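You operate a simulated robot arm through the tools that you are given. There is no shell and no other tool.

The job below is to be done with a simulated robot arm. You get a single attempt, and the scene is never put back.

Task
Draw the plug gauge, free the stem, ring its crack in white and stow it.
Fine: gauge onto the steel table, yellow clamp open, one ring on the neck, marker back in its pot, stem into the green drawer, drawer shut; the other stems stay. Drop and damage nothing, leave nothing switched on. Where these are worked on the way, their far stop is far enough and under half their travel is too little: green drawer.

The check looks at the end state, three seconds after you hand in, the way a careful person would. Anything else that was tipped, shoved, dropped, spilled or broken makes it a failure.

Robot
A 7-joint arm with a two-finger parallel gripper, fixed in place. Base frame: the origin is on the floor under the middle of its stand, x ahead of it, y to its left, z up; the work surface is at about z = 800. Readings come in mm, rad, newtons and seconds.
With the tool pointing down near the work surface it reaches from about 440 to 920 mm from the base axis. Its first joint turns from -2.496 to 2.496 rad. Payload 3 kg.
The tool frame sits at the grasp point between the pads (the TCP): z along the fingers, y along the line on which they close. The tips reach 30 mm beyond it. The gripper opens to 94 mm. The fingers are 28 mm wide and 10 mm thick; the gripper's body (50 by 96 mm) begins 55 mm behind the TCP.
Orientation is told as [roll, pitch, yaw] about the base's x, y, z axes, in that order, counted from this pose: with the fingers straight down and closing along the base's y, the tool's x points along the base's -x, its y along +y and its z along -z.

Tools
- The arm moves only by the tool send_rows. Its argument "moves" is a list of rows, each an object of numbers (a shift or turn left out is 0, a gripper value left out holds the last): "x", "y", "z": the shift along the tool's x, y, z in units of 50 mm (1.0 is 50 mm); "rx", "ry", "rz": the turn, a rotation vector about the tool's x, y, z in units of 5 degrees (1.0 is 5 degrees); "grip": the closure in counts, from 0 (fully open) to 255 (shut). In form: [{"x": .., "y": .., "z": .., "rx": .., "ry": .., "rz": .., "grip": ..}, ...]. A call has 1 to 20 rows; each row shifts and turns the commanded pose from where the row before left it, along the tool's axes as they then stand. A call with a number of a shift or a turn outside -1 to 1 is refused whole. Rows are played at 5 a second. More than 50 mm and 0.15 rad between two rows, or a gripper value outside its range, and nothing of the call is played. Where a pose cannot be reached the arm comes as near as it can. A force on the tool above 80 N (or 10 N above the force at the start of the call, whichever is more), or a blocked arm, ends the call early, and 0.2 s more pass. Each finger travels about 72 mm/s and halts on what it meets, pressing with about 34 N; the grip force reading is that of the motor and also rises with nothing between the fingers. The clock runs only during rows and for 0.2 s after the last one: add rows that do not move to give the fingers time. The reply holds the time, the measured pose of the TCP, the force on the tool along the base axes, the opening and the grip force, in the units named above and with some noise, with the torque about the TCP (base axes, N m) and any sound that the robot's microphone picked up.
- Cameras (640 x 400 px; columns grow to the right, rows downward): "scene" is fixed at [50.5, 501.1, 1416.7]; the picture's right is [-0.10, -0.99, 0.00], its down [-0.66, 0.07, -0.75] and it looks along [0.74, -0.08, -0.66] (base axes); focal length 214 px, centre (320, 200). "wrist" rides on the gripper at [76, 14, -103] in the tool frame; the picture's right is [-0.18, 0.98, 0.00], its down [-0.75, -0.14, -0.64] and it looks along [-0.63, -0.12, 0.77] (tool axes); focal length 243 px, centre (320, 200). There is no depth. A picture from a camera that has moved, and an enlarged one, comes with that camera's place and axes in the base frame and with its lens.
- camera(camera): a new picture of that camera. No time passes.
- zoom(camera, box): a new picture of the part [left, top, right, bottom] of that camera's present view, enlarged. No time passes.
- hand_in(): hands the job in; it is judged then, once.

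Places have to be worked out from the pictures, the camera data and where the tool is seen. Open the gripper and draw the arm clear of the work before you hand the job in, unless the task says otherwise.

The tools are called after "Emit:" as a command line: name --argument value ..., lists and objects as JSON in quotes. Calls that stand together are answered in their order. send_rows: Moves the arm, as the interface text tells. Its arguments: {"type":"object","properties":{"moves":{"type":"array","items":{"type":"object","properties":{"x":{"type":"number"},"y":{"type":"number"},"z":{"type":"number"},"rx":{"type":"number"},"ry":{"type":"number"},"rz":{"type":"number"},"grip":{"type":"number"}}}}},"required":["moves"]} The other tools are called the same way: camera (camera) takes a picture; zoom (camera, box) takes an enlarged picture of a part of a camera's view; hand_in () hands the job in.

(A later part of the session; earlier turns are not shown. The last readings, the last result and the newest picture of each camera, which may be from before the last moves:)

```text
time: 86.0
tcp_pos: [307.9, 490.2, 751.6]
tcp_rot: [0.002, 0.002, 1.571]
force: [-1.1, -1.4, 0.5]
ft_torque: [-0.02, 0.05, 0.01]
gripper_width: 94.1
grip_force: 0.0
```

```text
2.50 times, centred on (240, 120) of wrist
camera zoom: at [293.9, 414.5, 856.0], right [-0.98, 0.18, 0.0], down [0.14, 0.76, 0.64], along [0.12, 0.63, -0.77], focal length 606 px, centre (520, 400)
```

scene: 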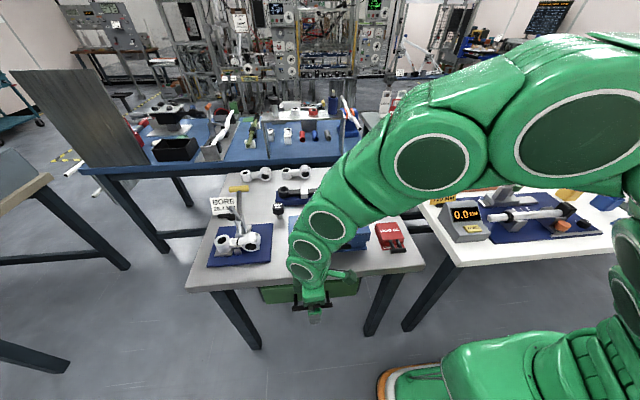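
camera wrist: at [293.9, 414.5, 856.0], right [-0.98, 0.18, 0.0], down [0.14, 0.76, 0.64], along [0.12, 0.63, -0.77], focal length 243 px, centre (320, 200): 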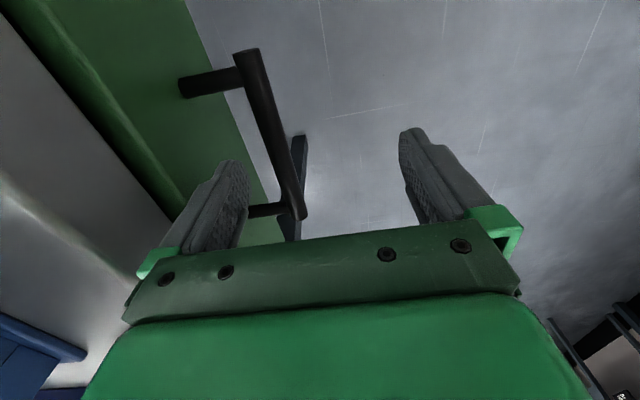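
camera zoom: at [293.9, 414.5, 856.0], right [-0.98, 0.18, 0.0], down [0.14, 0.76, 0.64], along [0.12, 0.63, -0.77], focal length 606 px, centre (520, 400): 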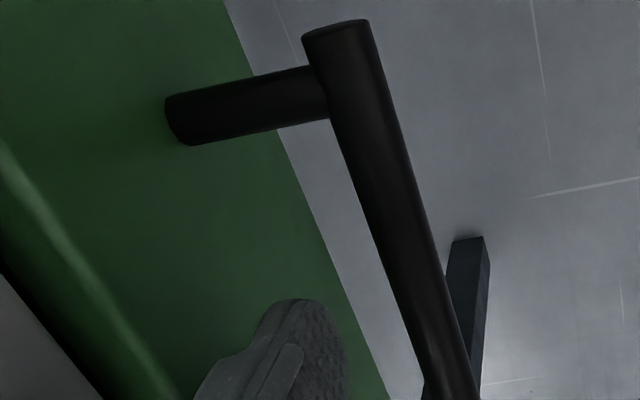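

The far finger is between the bar and the drawer front. I descend the last 53 mm.

Emit:
send_rows --moves '[{"z": 0.35}, {"z": 0.35}, {"z": 0.35}, {}]'

Emit:
camera --camera "wrist"

Emit:
zoom --camera "scene" --box '[250, 250, 370, 340]'

```text
time: 87.0
tcp_pos: [309.1, 489.5, 697.9]
tcp_rot: [0.001, 0.004, 1.571]
force: [-0.3, 0.0, 0.1]
ft_torque: [-0.01, -0.01, -0.03]
gripper_width: 94.1
grip_force: 0.1
```

```text
taken
camera wrist: at [294.6, 412.9, 802.4], right [-0.98, 0.18, 0.0], down [0.14, 0.76, 0.64], along [0.12, 0.63, -0.77], focal length 243 px, centre (320, 200)
```

wrist: 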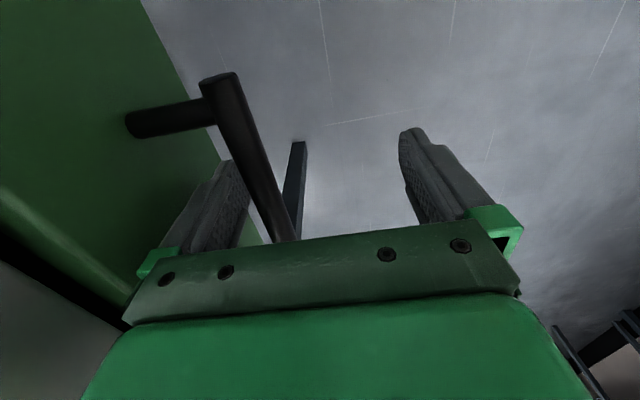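

```text
4.44 times, centred on (310, 295) of scene
camera zoom: at [50.5, 501.1, 1416.7], right [-0.1, -0.99, 0.0], down [-0.66, 0.07, -0.75], along [0.74, -0.08, -0.66], focal length 953 px, centre (364, -222)
```

zoom: 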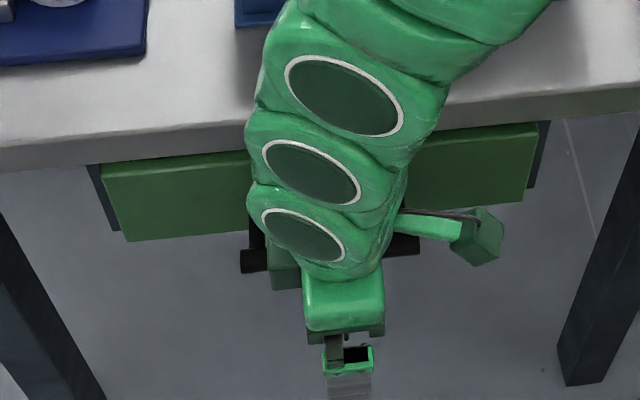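

The bar lies between the fingers. I pull the drawer open (−x) in steps and watch the force.

Emit:
send_rows --moves '[{"y": 0.2}, {"y": 0.3}, {"y": 0.4}, {"y": 0.4}, {"y": 0.4}, {"y": 0.4}, {}]'

Emit:
camera --camera "wrist"

Emit:
camera --camera "scene"

```text
time: 88.7
tcp_pos: [204.1, 488.2, 698.7]
tcp_rot: [0.0, 0.002, 1.572]
force: [1.0, 0.1, 0.6]
ft_torque: [-0.01, -0.02, 0.0]
gripper_width: 94.1
grip_force: 0.1
```

```text
taken
camera wrist: at [190.0, 412.4, 801.9], right [-0.98, 0.18, 0.0], down [0.14, 0.76, 0.64], along [0.12, 0.63, -0.77], focal length 243 px, centre (320, 200)
```

wrist: 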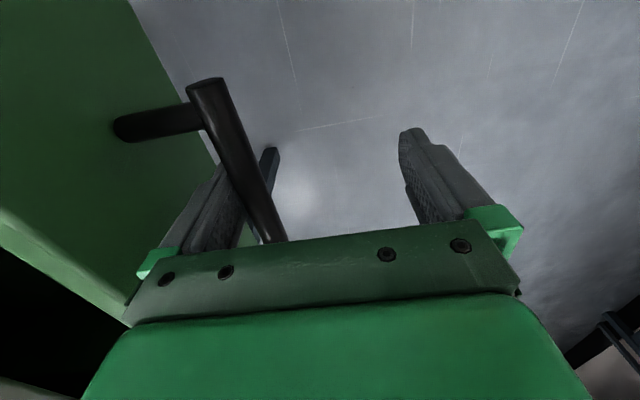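

```text
taken
```

scene: 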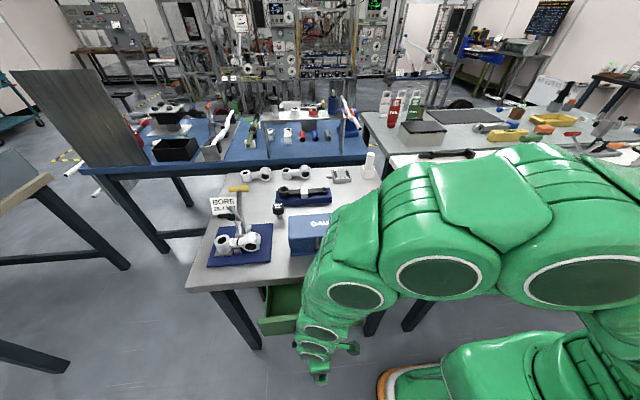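

The drawer follows with hardly any force (about 95 mm open). I keep pulling towards its stop.

Emit:
send_rows --moves '[{"y": 0.4}, {"y": 0.4}, {"y": 0.4}, {"y": 0.3}, {"y": 0.3}, {}]'

Emit:
camera --camera "scene"

Emit:
camera --camera "wrist"

```text
time: 90.0
tcp_pos: [115.7, 490.2, 698.6]
tcp_rot: [0.0, 0.002, 1.571]
force: [0.0, 0.0, -1.0]
ft_torque: [-0.01, 0.0, 0.0]
gripper_width: 93.8
grip_force: 0.0
```

```text
taken
```

scene: 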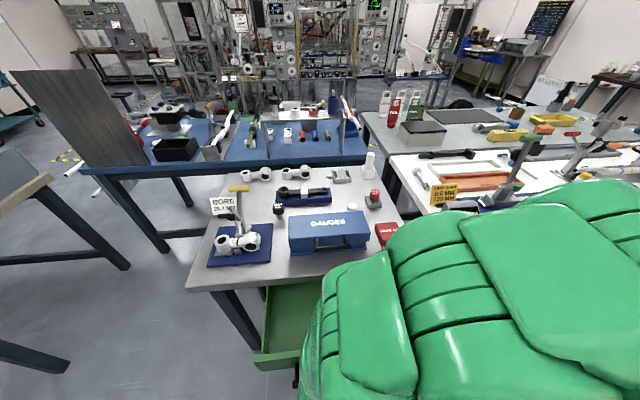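

```text
taken
camera wrist: at [100.8, 413.8, 802.2], right [-0.98, 0.18, 0.0], down [0.14, 0.76, 0.64], along [0.12, 0.63, -0.77], focal length 243 px, centre (320, 200)
```

wrist: 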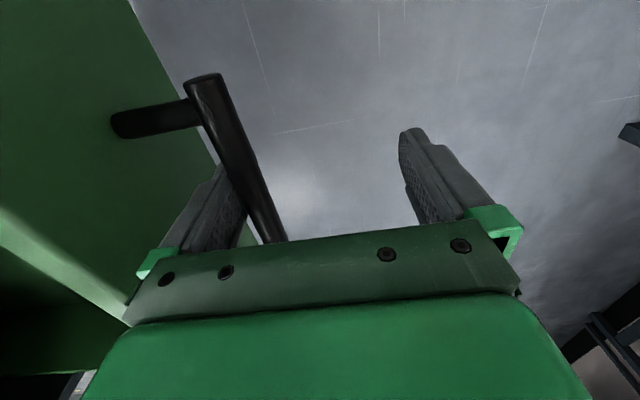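

About 185 mm open and still no stop. I pull further in smaller steps.

Emit:
send_rows --moves '[{"y": 0.3}, {"y": 0.3}, {"y": 0.3}, {"y": 0.2}, {}]'

Emit:
camera --camera "wrist"

```text
time: 91.2
tcp_pos: [58.4, 489.7, 698.5]
tcp_rot: [0.0, 0.002, 1.571]
force: [-0.2, -0.2, -0.1]
ft_torque: [-0.03, -0.01, -0.01]
gripper_width: 93.9
grip_force: 0.1
```

```text
taken
camera wrist: at [43.9, 412.4, 802.3], right [-0.98, 0.18, 0.0], down [0.14, 0.76, 0.64], along [0.12, 0.63, -0.77], focal length 243 px, centre (320, 200)
```

wrist: 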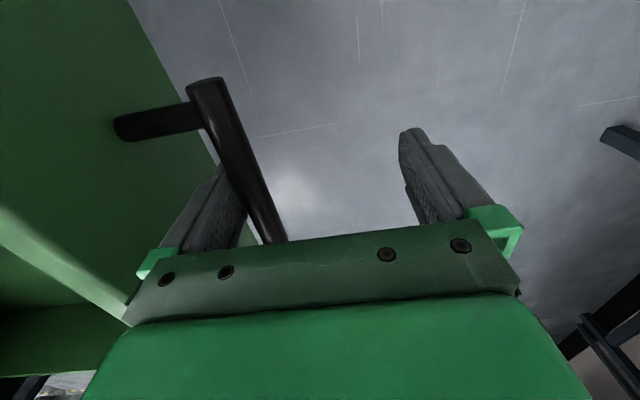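

Around 243 mm open, still moving freely. A few more careful steps until the stop.

Emit:
send_rows --moves '[{"y": 0.2}, {"y": 0.2}, {"y": 0.2}, {}]'

Emit:
camera --camera "wrist"

Emit:
camera --camera "scene"

```text
time: 92.2
tcp_pos: [28.4, 489.4, 698.0]
tcp_rot: [-0.001, 0.003, 1.573]
force: [0.5, -0.4, 0.5]
ft_torque: [0.0, -0.03, 0.06]
gripper_width: 94.0
grip_force: 0.0
```

```text
taken
camera wrist: at [14.0, 412.3, 802.2], right [-0.98, 0.18, 0.0], down [0.14, 0.76, 0.64], along [0.12, 0.63, -0.77], focal length 243 px, centre (320, 200)
```

wrist: 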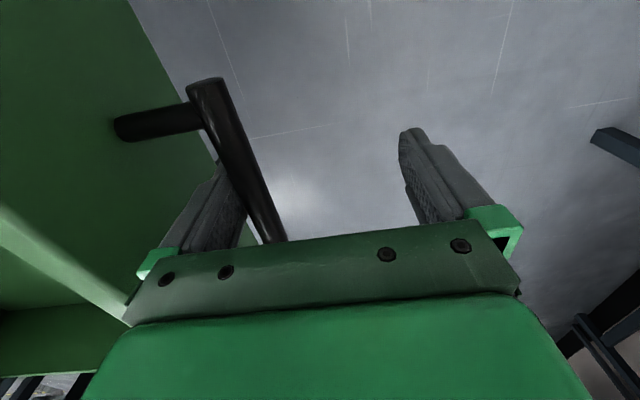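

```text
taken
```

scene: 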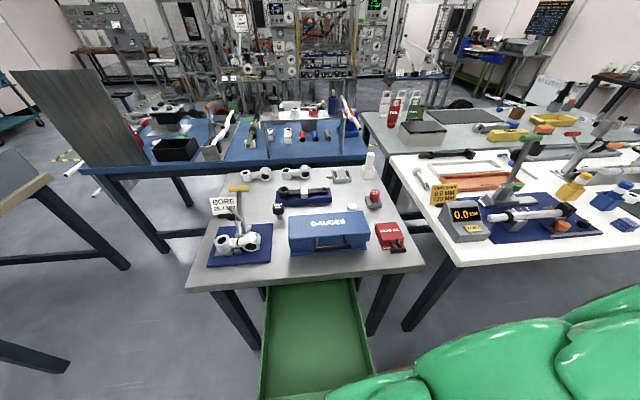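

About 273 mm open now and free. I continue towards the stop.

Emit:
send_rows --moves '[{"y": 0.2}, {"y": 0.2}, {"y": 0.2}, {"y": 0.2}, {"y": 0.2}, {}]'

Emit:
camera --camera "wrist"

Emit:
camera --camera "scene"

```text
time: 93.2
tcp_pos: [2.7, 490.9, 699.0]
tcp_rot: [-0.002, -0.001, 1.562]
force: [10.2, -0.4, 1.0]
ft_torque: [-0.02, -0.04, 0.12]
gripper_width: 94.3
grip_force: 0.0
stopped in row 4: the force on the tool passed its limit at 110 N (the readings are from after the stop); the commanded pose is now the measured one
```

```text
taken
camera wrist: at [-12.3, 413.7, 802.2], right [-0.98, 0.19, 0.0], down [0.15, 0.75, 0.64], along [0.12, 0.63, -0.77], focal length 243 px, centre (320, 200)
```

wrist: 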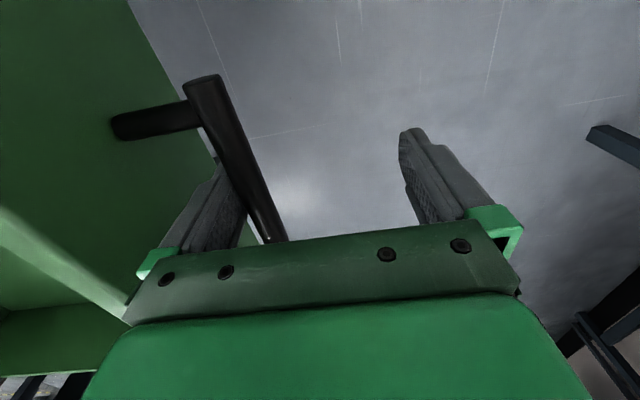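

```text
taken
```

scene: 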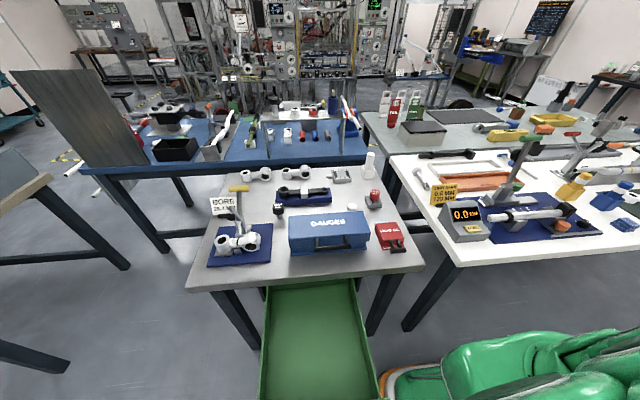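

The drawer reached its far stop (≈ 300 mm). I free the finger from the bar by 8 mm and rise straight up.

Emit:
send_rows --moves '[{"y": -0.16}, {"z": -0.5}, {"z": -0.8}, {"z": -0.9}, {"z": -0.9}, {"z": -0.9}, {"z": -0.9}, {}]'

Emit:
camera --camera "scene"

Emit:
camera --camera "wrist"

```text
time: 95.0
tcp_pos: [18.0, 484.5, 934.9]
tcp_rot: [0.019, 0.02, 1.534]
force: [0.1, 0.3, 0.0]
ft_torque: [-0.02, -0.03, 0.0]
gripper_width: 94.2
grip_force: 0.1
```

```text
taken
```

scene: 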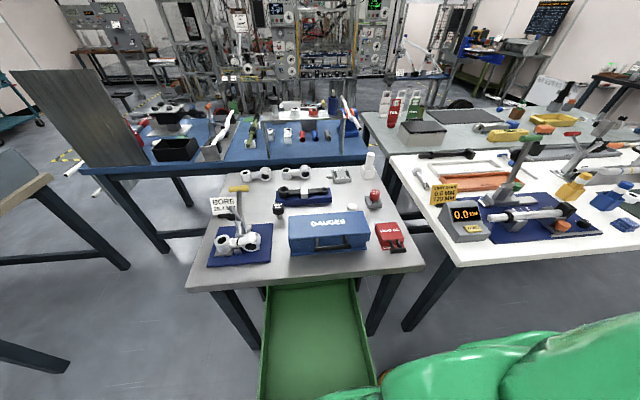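

```text
taken
camera wrist: at [2.6, 410.4, 1040.1], right [-0.98, 0.22, 0.02], down [0.18, 0.76, 0.62], along [0.13, 0.61, -0.78], focal length 243 px, centre (320, 200)
```

wrist: 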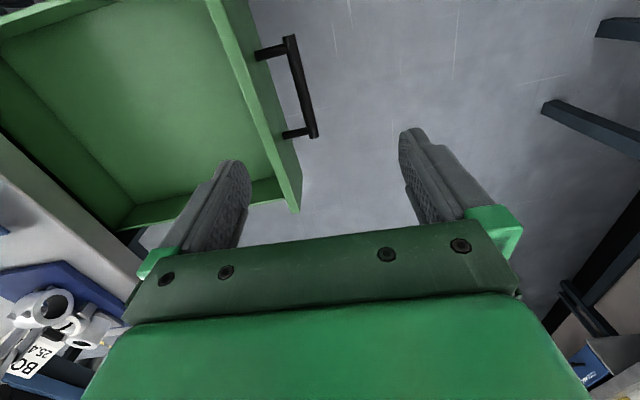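

The drawer is fully open and empty. The stop left the hand turned slightly, so I correct the orientation and then travel high over to the fixture side.

Emit:
send_rows --moves '[{"rx": 0.226, "ry": -0.221, "rz": -0.424}, {"x": -0.23, "y": -0.764, "z": -0.29}, {"x": -0.23, "y": -0.764, "z": -0.29}, {"x": -0.23, "y": -0.764, "z": -0.29}, {"x": -0.23, "y": -0.764, "z": -0.29}, {"x": -0.23, "y": -0.764, "z": -0.29}, {"x": -0.23, "y": -0.764, "z": -0.29}, {"x": -0.23, "y": -0.764, "z": -0.29}, {"x": -0.23, "y": -0.764, "z": -0.29}, {"x": -0.23, "y": -0.764, "z": -0.29}, {"x": -0.23, "y": -0.764, "z": -0.29}, {}]'

Emit:
camera --camera "wrist"

Emit:
camera --camera "scene"

```text
time: 97.5
tcp_pos: [384.8, 614.1, 1098.2]
tcp_rot: [-0.02, -0.017, 1.599]
force: [-0.4, 0.6, -0.5]
ft_torque: [0.0, 0.01, 0.0]
gripper_width: 94.2
grip_force: 0.0
```

```text
taken
camera wrist: at [369.6, 535.3, 1198.9], right [-0.99, 0.15, -0.02], down [0.11, 0.75, 0.66], along [0.12, 0.65, -0.75], focal length 243 px, centre (320, 200)
```

wrist: 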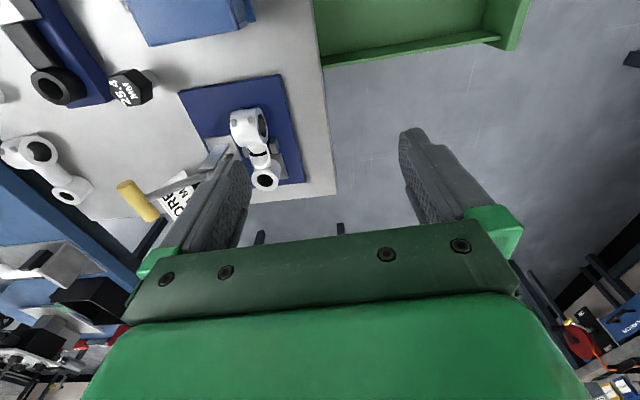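

```text
taken
```

scene: 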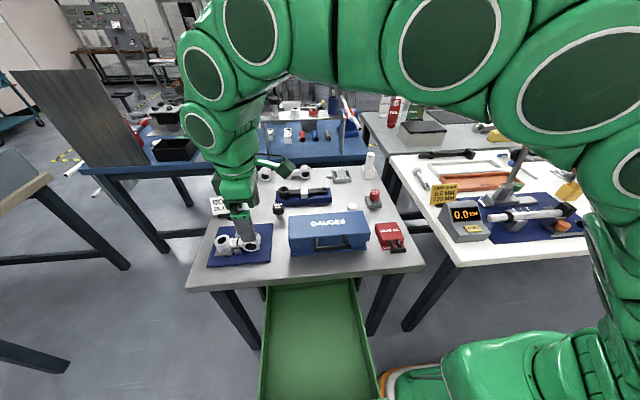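

The orientation reads slightly over-corrected. I wait a moment and re-read before correcting again.

Emit:
send_rows --moves '[{}, {}, {}]'

```text
time: 98.3
tcp_pos: [383.7, 614.4, 1097.0]
tcp_rot: [-0.021, -0.018, 1.601]
force: [-0.1, 0.0, -0.6]
ft_torque: [-0.01, -0.01, 0.0]
gripper_width: 94.0
grip_force: 0.0
```

Steady, so I apply the correction again in the other direction and check.

Emit:
send_rows --moves '[{"rx": -0.235, "ry": 0.213, "rz": 0.344}, {}, {}]'

```text
time: 99.2
tcp_pos: [384.4, 612.9, 1098.2]
tcp_rot: [0.001, 0.002, 1.569]
force: [0.8, -0.5, -0.5]
ft_torque: [-0.03, -0.01, 0.0]
gripper_width: 93.7
grip_force: 0.0
```

Orientation is straight now. I tilt the hand 10° (leaning to −y, away from the raised clamp foot) and look at the stem's bar-clamp ring, which I plan to grip across its flat end faces.

Emit:
send_rows --moves '[{"ry": -1}, {"ry": -1}, {}]'

Emit:
camera --camera "wrist"

Emit:
zoom --camera "wrist" --box '[180, 70, 320, 210]'

```text
time: 100.0
tcp_pos: [385.1, 614.0, 1098.2]
tcp_rot: [0.0, -0.174, 1.569]
force: [-0.8, 0.2, -0.3]
ft_torque: [0.03, 0.0, 0.01]
gripper_width: 94.0
grip_force: 0.1
```

```text
taken
camera wrist: at [370.5, 520.4, 1186.9], right [-0.98, 0.18, 0.03], down [0.14, 0.63, 0.76], along [0.12, 0.75, -0.65], focal length 243 px, centre (320, 200)
```

wrist: 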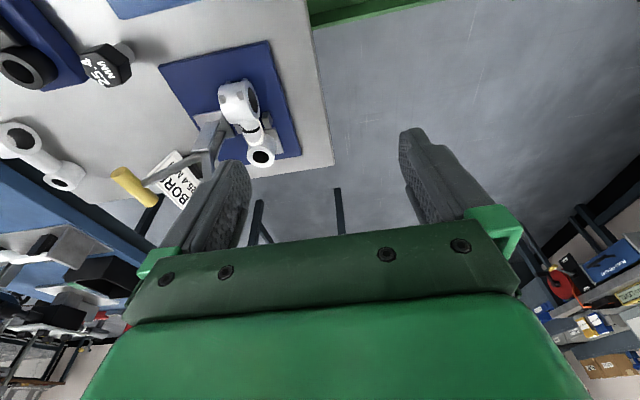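

```text
2.86 times, centred on (250, 140) of wrist
camera zoom: at [370.5, 520.4, 1186.9], right [-0.98, 0.18, 0.03], down [0.14, 0.63, 0.76], along [0.12, 0.75, -0.65], focal length 693 px, centre (520, 371)
```

zoom: 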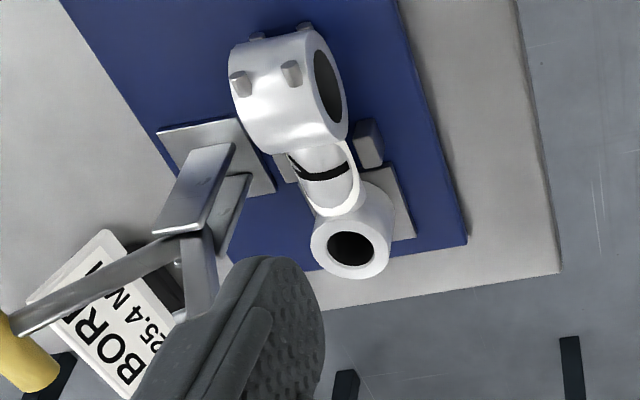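

I move over the ring at about (510, 650, 1000) and look down at it.

Emit:
send_rows --moves '[{"x": -0.092, "y": -0.625, "z": 0.514}, {"x": -0.092, "y": -0.625, "z": 0.514}, {"x": -0.092, "y": -0.625, "z": 0.514}, {"x": -0.092, "y": -0.625, "z": 0.514}, {}, {}]'

Emit:
camera --camera "wrist"

Emit:
zoom --camera "wrist" --box '[240, 60, 400, 200]'

Emit:
zoom --camera "scene" --box '[195, 190, 285, 270]'

```text
time: 101.3
tcp_pos: [510.5, 650.5, 1000.5]
tcp_rot: [0.001, -0.171, 1.572]
force: [-0.8, 0.1, -0.2]
ft_torque: [-0.03, 0.01, 0.02]
gripper_width: 94.2
grip_force: 0.1
```

```text
taken
camera wrist: at [495.8, 557.3, 1089.6], right [-0.98, 0.18, 0.03], down [0.14, 0.63, 0.76], along [0.12, 0.75, -0.65], focal length 243 px, centre (320, 200)
```

wrist: 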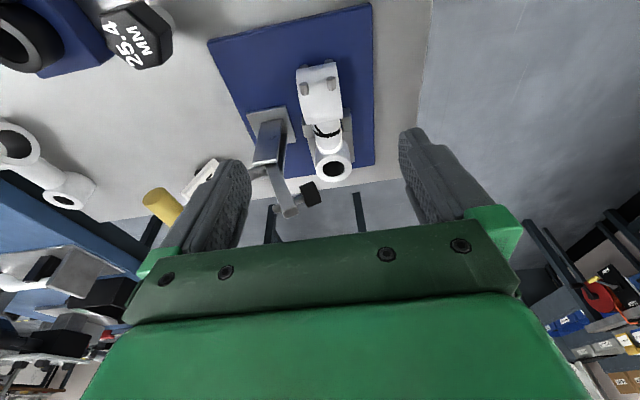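

```text
2.86 times, centred on (320, 130) of wrist
camera zoom: at [495.8, 557.3, 1089.6], right [-0.98, 0.18, 0.03], down [0.14, 0.63, 0.76], along [0.12, 0.75, -0.65], focal length 693 px, centre (320, 400)
```

zoom: 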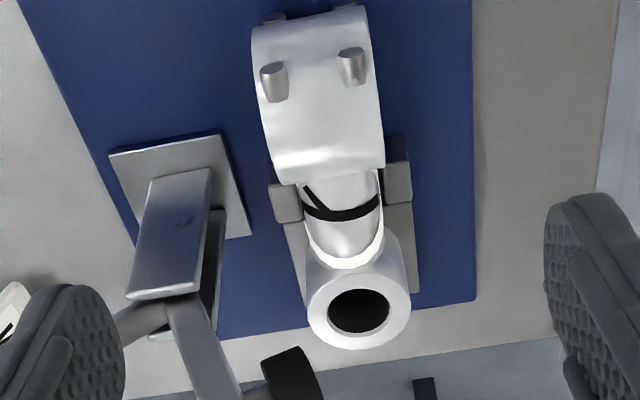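

```text
5.00 times, centred on (240, 230) of scene
camera zoom: at [50.5, 501.1, 1416.7], right [-0.1, -0.99, 0.0], down [-0.66, 0.07, -0.75], along [0.74, -0.08, -0.66], focal length 1072 px, centre (720, 50)
```

zoom: 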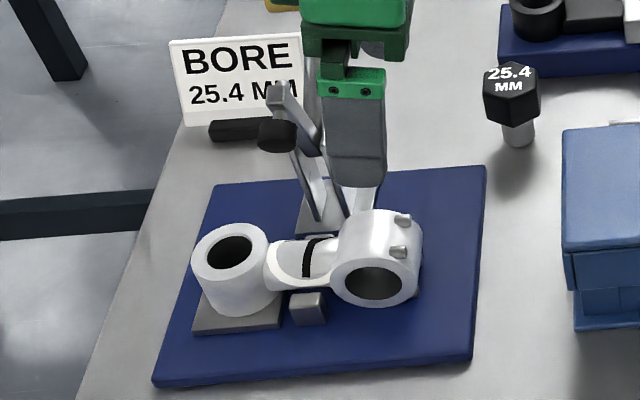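

The ring spans x ≈ 490–529 (centre 509.5) with its centre near y 678, z 841; the way down on both sides is free. I narrow the fingers to 70 mm and descend 100 mm along the tool axis.

Emit:
send_rows --moves '[{"grip": 65, "y": 0.02}, {"z": 0.5}, {"z": 0.5}, {"z": 0.5}, {"z": 0.5}, {}, {}]'

Emit:
camera --camera "wrist"

Emit:
zoom --camera "wrist" --box '[220, 40, 420, 200]'

Emit:
zoom --camera "scene" --box '[195, 190, 285, 270]'

```text
time: 103.0
tcp_pos: [508.9, 666.2, 902.1]
tcp_rot: [0.002, -0.172, 1.571]
force: [-0.5, 0.3, -0.3]
ft_torque: [0.04, 0.03, 0.0]
gripper_width: 69.9
grip_force: 0.0
```

```text
taken
camera wrist: at [494.0, 572.2, 990.9], right [-0.98, 0.18, 0.03], down [0.14, 0.63, 0.76], along [0.12, 0.75, -0.65], focal length 243 px, centre (320, 200)
```

wrist: 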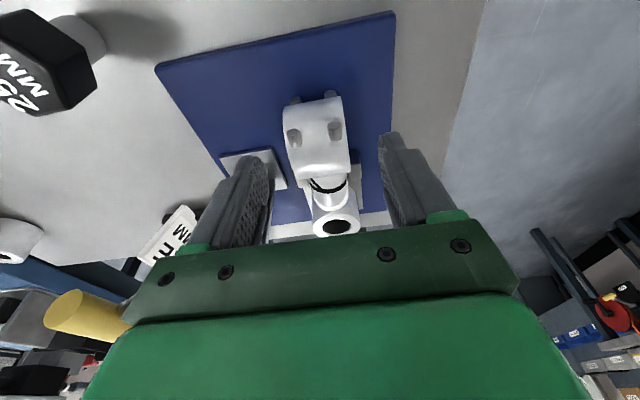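

```text
2.50 times, centred on (320, 120) of wrist
camera zoom: at [494.0, 572.2, 990.9], right [-0.98, 0.18, 0.03], down [0.14, 0.63, 0.76], along [0.12, 0.75, -0.65], focal length 606 px, centre (320, 400)
```

zoom: 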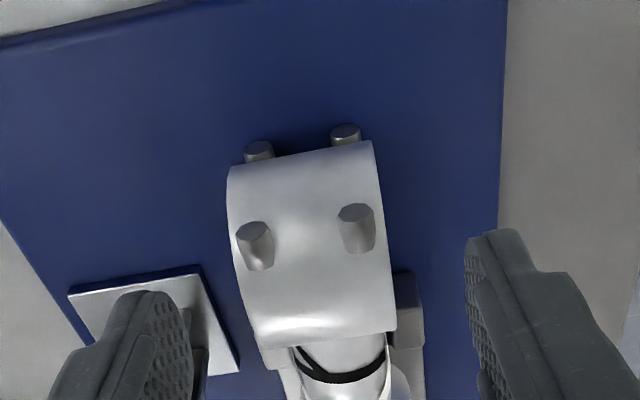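

```text
5.00 times, centred on (240, 230) of scene
camera zoom: at [50.5, 501.1, 1416.7], right [-0.1, -0.99, 0.0], down [-0.66, 0.07, -0.75], along [0.74, -0.08, -0.66], focal length 1072 px, centre (720, 50)
```

zoom: 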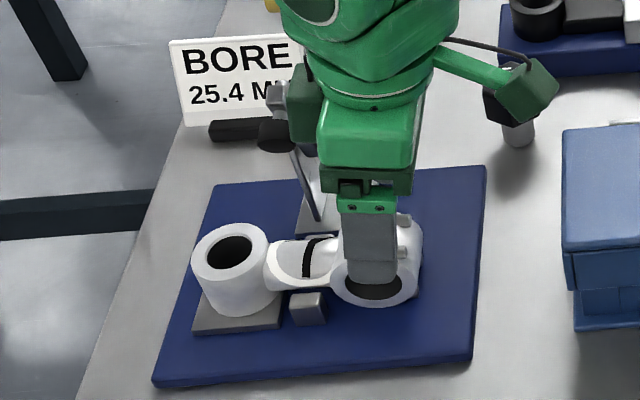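

There is a protrusion on the hand's +y side that may be close to the raised clamp foot, so I zoom in on that before going lower.

Emit:
zoom --camera "scene" --box '[222, 195, 262, 235]'

Emit:
zoom --camera "wrist" --box '[100, 160, 420, 330]'

```text
10.00 times, centred on (242, 215) of scene
camera zoom: at [50.5, 501.1, 1416.7], right [-0.1, -0.99, 0.0], down [-0.66, 0.07, -0.75], along [0.74, -0.08, -0.66], focal length 2145 px, centre (1100, 50)
```

zoom: 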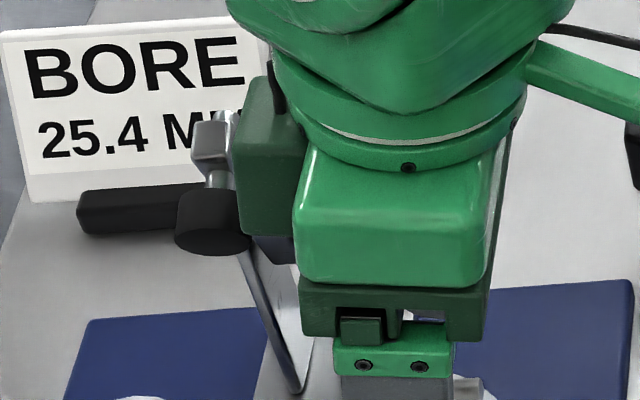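

```text
2.00 times, centred on (260, 245) of wrist
camera zoom: at [494.0, 572.2, 990.9], right [-0.98, 0.18, 0.03], down [0.14, 0.63, 0.76], along [0.12, 0.75, -0.65], focal length 485 px, centre (440, 110)
```

zoom: 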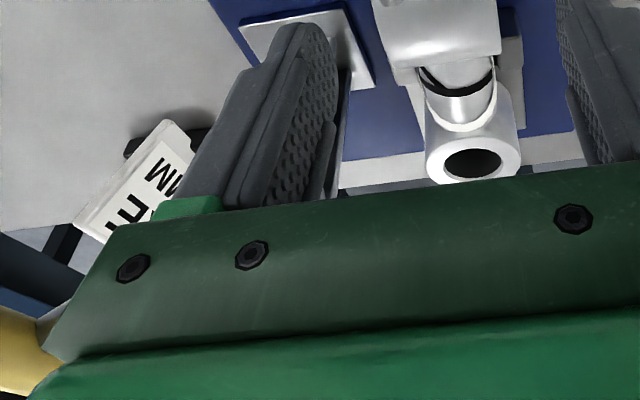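

The hand's side box would pass too close to the clamp foot at this tilt. I go back up along the tool axis and tilt to 30° instead, which moves that box away from the clamp.

Emit:
send_rows --moves '[{"z": -0.6}, {"z": -0.6}, {"ry": -1}, {"ry": -1}, {"ry": -1}, {"ry": -1}, {}, {}]'

Emit:
zoom --camera "scene" --box '[230, 270, 400, 400]'

Emit:
zoom --camera "scene" --box '[195, 190, 285, 270]'

Emit:
camera --camera "wrist"

```text
time: 104.8
tcp_pos: [509.6, 654.8, 960.4]
tcp_rot: [-0.001, -0.522, 1.571]
force: [0.3, -0.2, -0.1]
ft_torque: [0.01, -0.01, -0.02]
gripper_width: 69.9
grip_force: 0.0
```

```text
3.08 times, centred on (315, 335) of scene
camera zoom: at [50.5, 501.1, 1416.7], right [-0.1, -0.99, 0.0], down [-0.66, 0.07, -0.75], along [0.74, -0.08, -0.66], focal length 660 px, centre (335, -215)
```

zoom: 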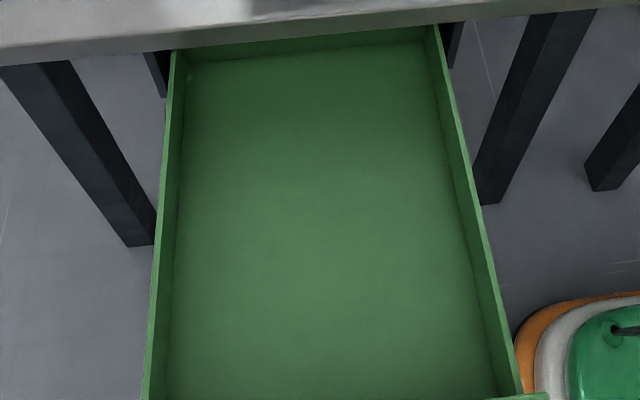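

```text
5.00 times, centred on (240, 230) of scene
camera zoom: at [50.5, 501.1, 1416.7], right [-0.1, -0.99, 0.0], down [-0.66, 0.07, -0.75], along [0.74, -0.08, -0.66], focal length 1072 px, centre (720, 50)
```

zoom: 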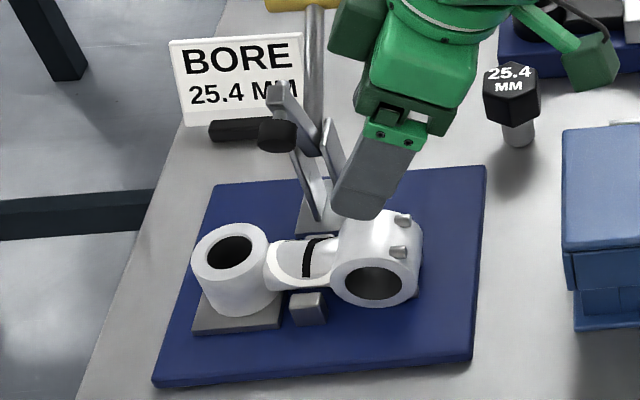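

```text
taken
camera wrist: at [494.3, 537.6, 1012.4], right [-0.98, 0.16, 0.09], down [0.14, 0.33, 0.93], along [0.12, 0.93, -0.35], focal length 243 px, centre (320, 200)
```

wrist: 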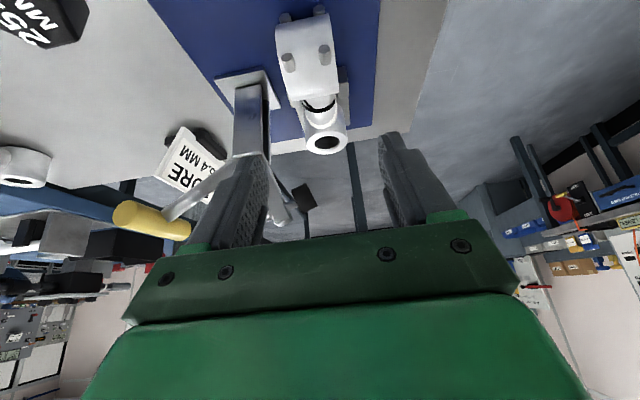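

Tilted to 30° the hand's box is well away from the clamp. The drawer interior spans roughly y 363–624. I descend toward the ring (target TCP about (509.5, 668, 862)), first 70 % of the way.

Emit:
send_rows --moves '[{"x": 0.265, "z": 0.643}, {"x": 0.265, "z": 0.643}, {}, {}]'

Emit:
zoom --camera "wrist" --box '[220, 20, 420, 180]'

Emit:
zoom --camera "scene" --box '[205, 195, 275, 265]'

```text
time: 105.8
tcp_pos: [508.9, 665.9, 892.4]
tcp_rot: [-0.003, -0.523, 1.572]
force: [0.3, -0.2, -0.1]
ft_torque: [0.0, 0.02, 0.0]
gripper_width: 70.2
grip_force: 0.0
```

```text
2.50 times, centred on (320, 100) of wrist
camera zoom: at [495.0, 547.7, 944.4], right [-0.98, 0.16, 0.09], down [0.14, 0.33, 0.93], along [0.12, 0.93, -0.35], focal length 606 px, centre (320, 450)
```

zoom: 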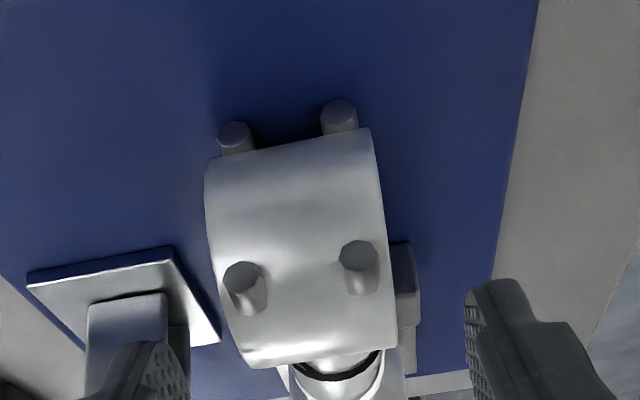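

```text
5.71 times, centred on (240, 230) of scene
camera zoom: at [50.5, 501.1, 1416.7], right [-0.1, -0.99, 0.0], down [-0.66, 0.07, -0.75], along [0.74, -0.08, -0.66], focal length 1226 px, centre (777, 29)
```

zoom: 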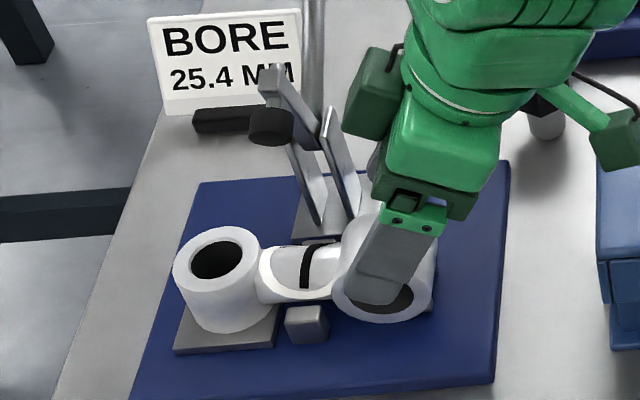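

Everything is clear around the ring; but my camera box passes above the GAUGES box corner, so I check that clearance first.

Emit:
zoom --camera "scene" --box '[270, 190, 330, 265]'

Emit:
zoom --camera "scene" --box '[255, 185, 325, 245]'

```text
5.33 times, centred on (300, 228) of scene
camera zoom: at [50.5, 501.1, 1416.7], right [-0.1, -0.99, 0.0], down [-0.66, 0.07, -0.75], along [0.74, -0.08, -0.66], focal length 1144 px, centre (427, 53)
```

zoom: 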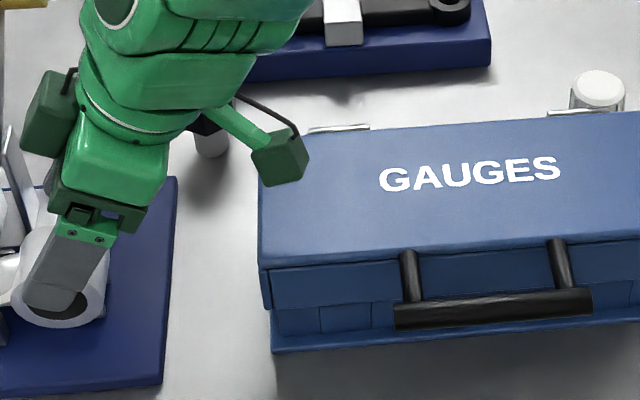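

```text
6.67 times, centred on (290, 215) of scene
camera zoom: at [50.5, 501.1, 1416.7], right [-0.1, -0.99, 0.0], down [-0.66, 0.07, -0.75], along [0.74, -0.08, -0.66], focal length 1430 px, centre (520, 100)
```

zoom: 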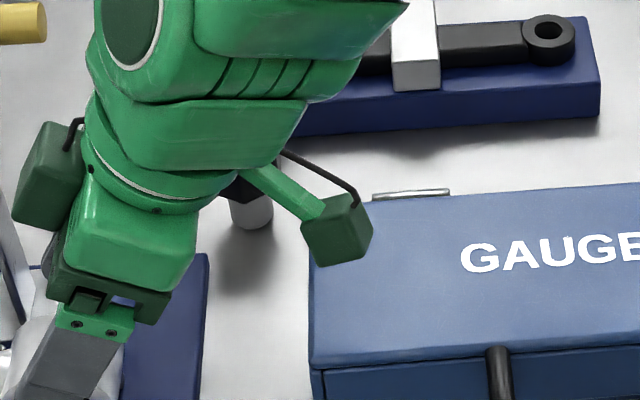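

The GAUGES box top is near z 882 and my camera box will stay about 19 mm above it. I descend the last 30 mm and close on the ring's end faces.

Emit:
send_rows --moves '[{"x": 0.135, "z": 0.273}, {"x": 0.135, "z": 0.273}, {}]'

Emit:
zoom --camera "wrist" --box '[220, 20, 420, 180]'

Emit:
zoom --camera "scene" --box '[205, 195, 275, 265]'

Emit:
zoom --camera "scene" --box '[255, 185, 325, 245]'

```text
time: 106.5
tcp_pos: [508.3, 666.3, 862.6]
tcp_rot: [0.001, -0.522, 1.571]
force: [0.1, -0.7, -0.7]
ft_torque: [-0.02, 0.01, -0.02]
gripper_width: 69.8
grip_force: 0.1
```

```text
2.50 times, centred on (320, 100) of wrist
camera zoom: at [493.6, 548.8, 913.5], right [-0.98, 0.16, 0.09], down [0.14, 0.33, 0.93], along [0.12, 0.93, -0.35], focal length 606 px, centre (320, 450)
```

zoom: 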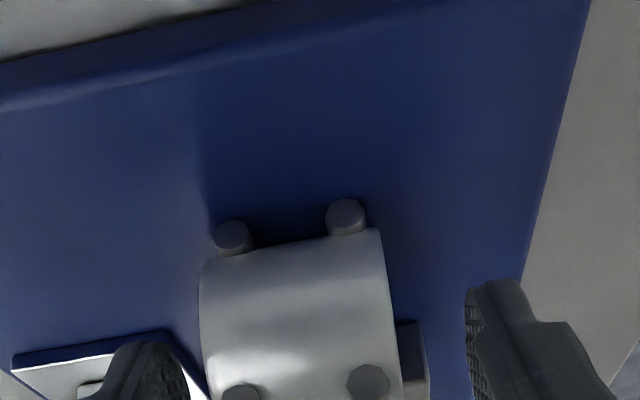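

```text
5.71 times, centred on (240, 230) of scene
camera zoom: at [50.5, 501.1, 1416.7], right [-0.1, -0.99, 0.0], down [-0.66, 0.07, -0.75], along [0.74, -0.08, -0.66], focal length 1226 px, centre (777, 29)
```

zoom: 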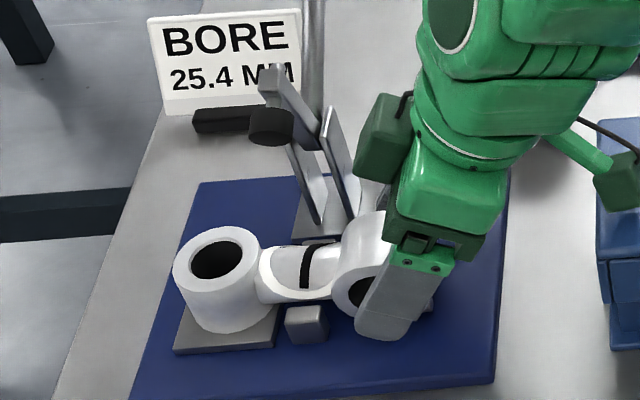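

```text
6.67 times, centred on (290, 215) of scene
camera zoom: at [50.5, 501.1, 1416.7], right [-0.1, -0.99, 0.0], down [-0.66, 0.07, -0.75], along [0.74, -0.08, -0.66], focal length 1430 px, centre (520, 100)
```

zoom: 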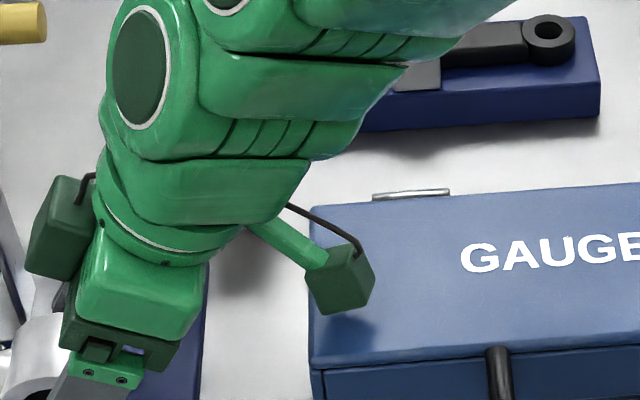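

Fingers straddle the ring; I centre by 1 mm in x and close.

Emit:
send_rows --moves '[{"y": -0.024}, {}, {"grip": 255}, {}, {}, {}]'

Emit:
zoom --camera "wrist" --box '[220, 20, 420, 180]'

Emit:
zoom --camera "scene" --box '[205, 195, 275, 265]'

```text
time: 108.0
tcp_pos: [510.9, 667.2, 862.3]
tcp_rot: [0.0, -0.523, 1.57]
force: [-1.3, 1.1, 1.8]
ft_torque: [0.02, 0.09, 0.06]
gripper_width: 43.6
grip_force: 34.1
```

```text
2.50 times, centred on (320, 100) of wrist
camera zoom: at [495.1, 549.0, 913.7], right [-0.98, 0.16, 0.09], down [0.14, 0.33, 0.93], along [0.12, 0.93, -0.35], focal length 606 px, centre (320, 450)
```

zoom: 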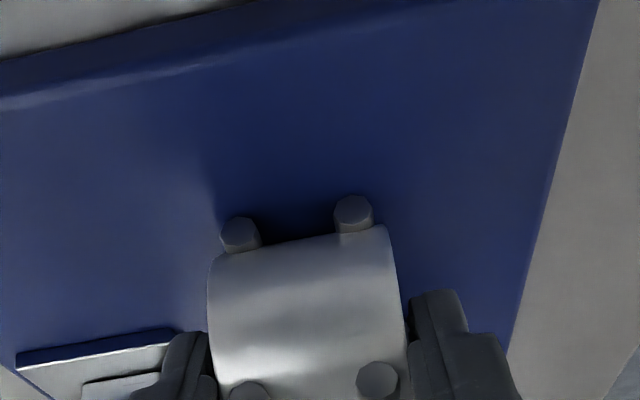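

```text
5.71 times, centred on (240, 230) of scene
camera zoom: at [50.5, 501.1, 1416.7], right [-0.1, -0.99, 0.0], down [-0.66, 0.07, -0.75], along [0.74, -0.08, -0.66], focal length 1226 px, centre (777, 29)
```

zoom: 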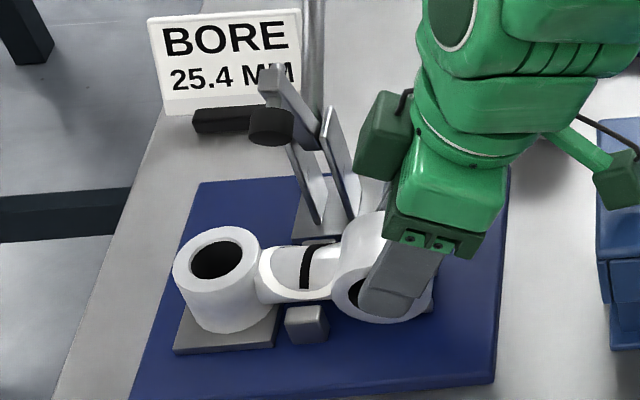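

The ring is held (43.6 mm, 34 N). I lift gently straight up by 15 mm and look.

Emit:
send_rows --moves '[{"x": -0.05, "z": -0.0866}, {"x": -0.05, "z": -0.0866}, {"x": -0.05, "z": -0.0866}, {}]'

Emit:
zoom --camera "scene" --box '[205, 195, 275, 265]'

Emit:
zoom --camera "wrist" --box '[220, 20, 420, 180]'

```text
time: 109.0
tcp_pos: [509.1, 667.3, 877.3]
tcp_rot: [0.0, -0.522, 1.57]
force: [1.0, 0.0, -1.5]
ft_torque: [-0.05, 0.01, -0.01]
gripper_width: 43.8
grip_force: 34.1
```

```text
5.71 times, centred on (240, 230) of scene
camera zoom: at [50.5, 501.1, 1416.7], right [-0.1, -0.99, 0.0], down [-0.66, 0.07, -0.75], along [0.74, -0.08, -0.66], focal length 1226 px, centre (777, 29)
```

zoom: 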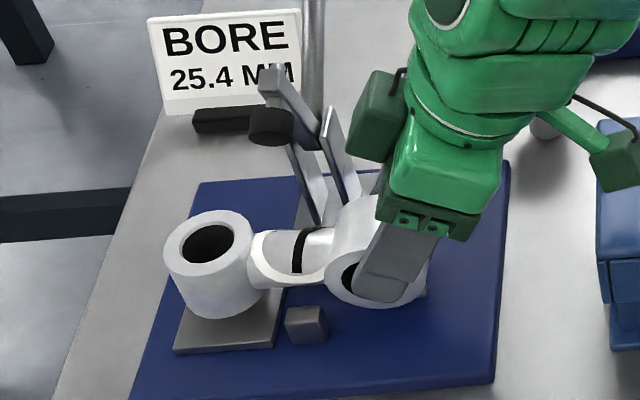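

```text
2.50 times, centred on (320, 100) of wrist
camera zoom: at [494.9, 549.2, 928.5], right [-0.98, 0.16, 0.09], down [0.14, 0.33, 0.93], along [0.12, 0.93, -0.35], focal length 606 px, centre (320, 450)
```

zoom: 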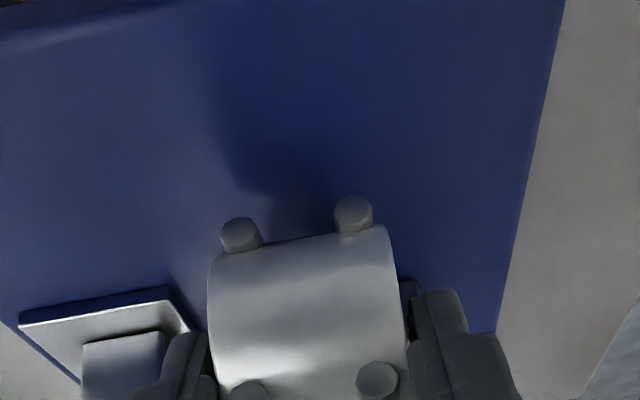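

The stem came up level and without slipping. I lift 25 mm more (neck still well below the clamp foot) and then bring it out towards the robot.

Emit:
send_rows --moves '[{"x": -0.125, "z": -0.2165}, {"x": -0.125, "z": -0.2165}, {"y": 0.3}, {"y": 0.4}, {"y": 0.5}, {"y": 0.5}, {"y": 0.5}, {}]'

Emit:
camera --camera "scene"

Emit:
zoom --camera "scene" --box '[195, 190, 285, 290]'

Emit:
camera --camera "wrist"

```text
time: 110.8
tcp_pos: [397.5, 666.4, 902.7]
tcp_rot: [-0.002, -0.523, 1.571]
force: [0.0, -0.3, -3.4]
ft_torque: [-0.08, 0.02, -0.04]
gripper_width: 43.6
grip_force: 33.8
```

```text
taken
```

scene: 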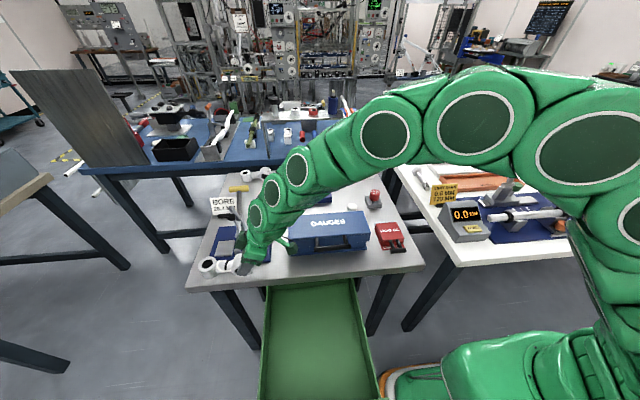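

```text
4.00 times, centred on (240, 240) of scene
camera zoom: at [50.5, 501.1, 1416.7], right [-0.1, -0.99, 0.0], down [-0.66, 0.07, -0.75], along [0.74, -0.08, -0.66], focal length 858 px, centre (640, 40)
```

zoom: 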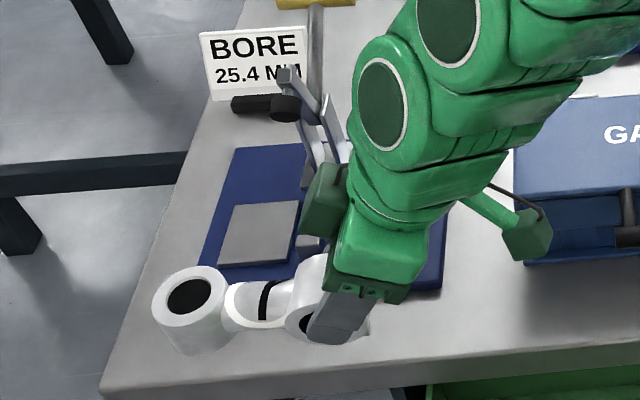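

```text
taken
camera wrist: at [383.1, 549.3, 955.4], right [-0.98, 0.16, 0.09], down [0.14, 0.33, 0.93], along [0.12, 0.93, -0.35], focal length 243 px, centre (320, 200)
```

wrist: 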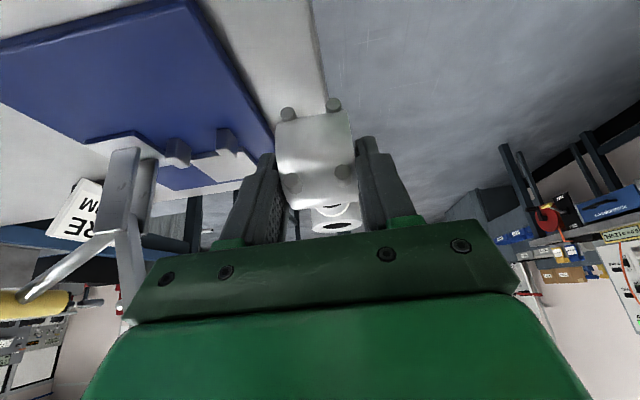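

The stem is clear of the fixture and level. I carry it to above the open drawer, about (315, 470, 930).

Emit:
send_rows --moves '[{"x": 0.52, "y": 0.275, "z": -0.405}, {"x": 0.52, "y": 0.275, "z": -0.405}, {"x": 0.52, "y": 0.275, "z": -0.405}, {"x": 0.52, "y": 0.275, "z": -0.405}, {"x": 0.52, "y": 0.275, "z": -0.405}, {"x": 0.52, "y": 0.275, "z": -0.405}, {}, {}]'

Emit:
camera --camera "scene"

Emit:
zoom --camera "scene" --box '[230, 220, 400, 400]'

Emit:
camera --camera "wrist"

```text
time: 112.5
tcp_pos: [316.7, 470.8, 927.5]
tcp_rot: [0.0, -0.522, 1.57]
force: [-1.1, 0.5, -1.0]
ft_torque: [-0.08, 0.01, -0.01]
gripper_width: 43.4
grip_force: 34.1
```

```text
taken
```

scene: 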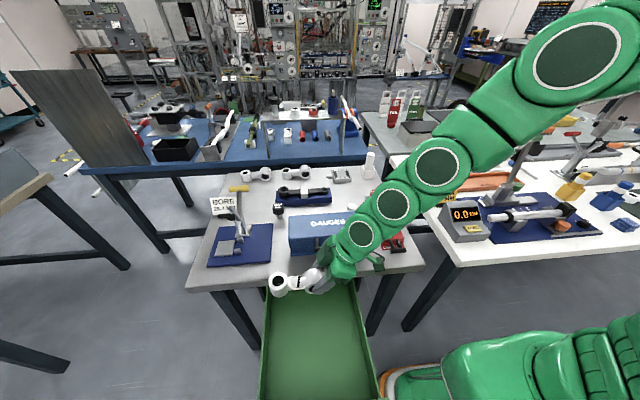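

```text
2.22 times, centred on (315, 310) of scene
camera zoom: at [50.5, 501.1, 1416.7], right [-0.1, -0.99, 0.0], down [-0.66, 0.07, -0.75], along [0.74, -0.08, -0.66], focal length 477 px, centre (331, -44)
```

zoom: 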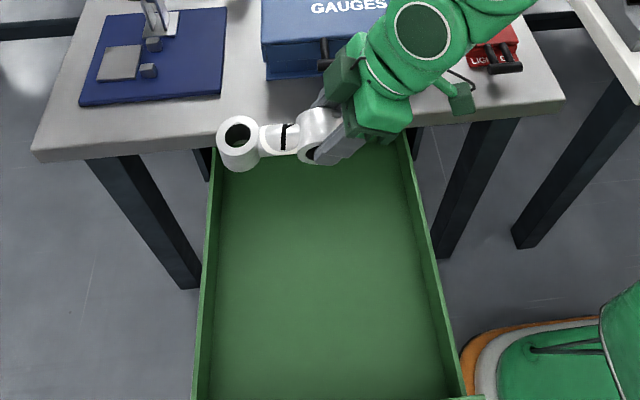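

```text
taken
camera wrist: at [301.5, 353.2, 980.4], right [-0.98, 0.16, 0.09], down [0.14, 0.33, 0.93], along [0.12, 0.93, -0.35], focal length 243 px, centre (320, 200)
```

wrist: 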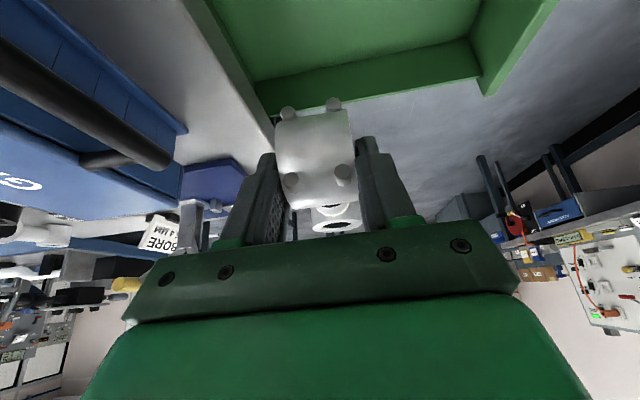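

The stem hangs level above the drawer. I shift 35 mm further from the table edge and lower 120 mm, then look.

Emit:
send_rows --moves '[{"y": 0.7}, {"x": 0.3, "z": 0.52}, {"x": 0.3, "z": 0.52}, {"x": 0.3, "z": 0.52}, {"x": 0.3, "z": 0.52}, {}, {}]'

Emit:
zoom --camera "scene" --box '[230, 260, 400, 400]'

Emit:
camera --camera "wrist"

```text
time: 114.2
tcp_pos: [283.4, 469.6, 806.8]
tcp_rot: [-0.001, -0.523, 1.57]
force: [0.2, -0.8, -1.7]
ft_torque: [-0.04, 0.03, 0.0]
gripper_width: 43.5
grip_force: 33.7
```

```text
2.86 times, centred on (315, 330) of scene
camera zoom: at [50.5, 501.1, 1416.7], right [-0.1, -0.99, 0.0], down [-0.66, 0.07, -0.75], along [0.74, -0.08, -0.66], focal length 613 px, centre (334, -171)
```

zoom: 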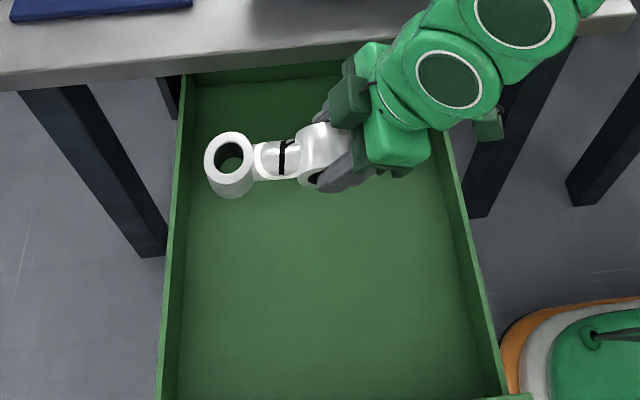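

```text
taken
camera wrist: at [268.4, 353.8, 858.7], right [-0.98, 0.16, 0.09], down [0.14, 0.33, 0.93], along [0.12, 0.93, -0.35], focal length 243 px, centre (320, 200)
```

wrist: 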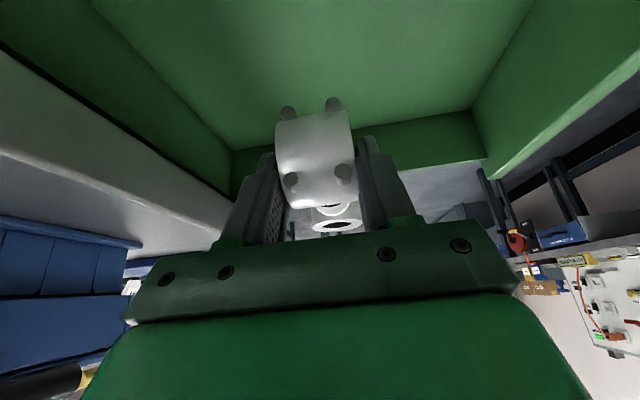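

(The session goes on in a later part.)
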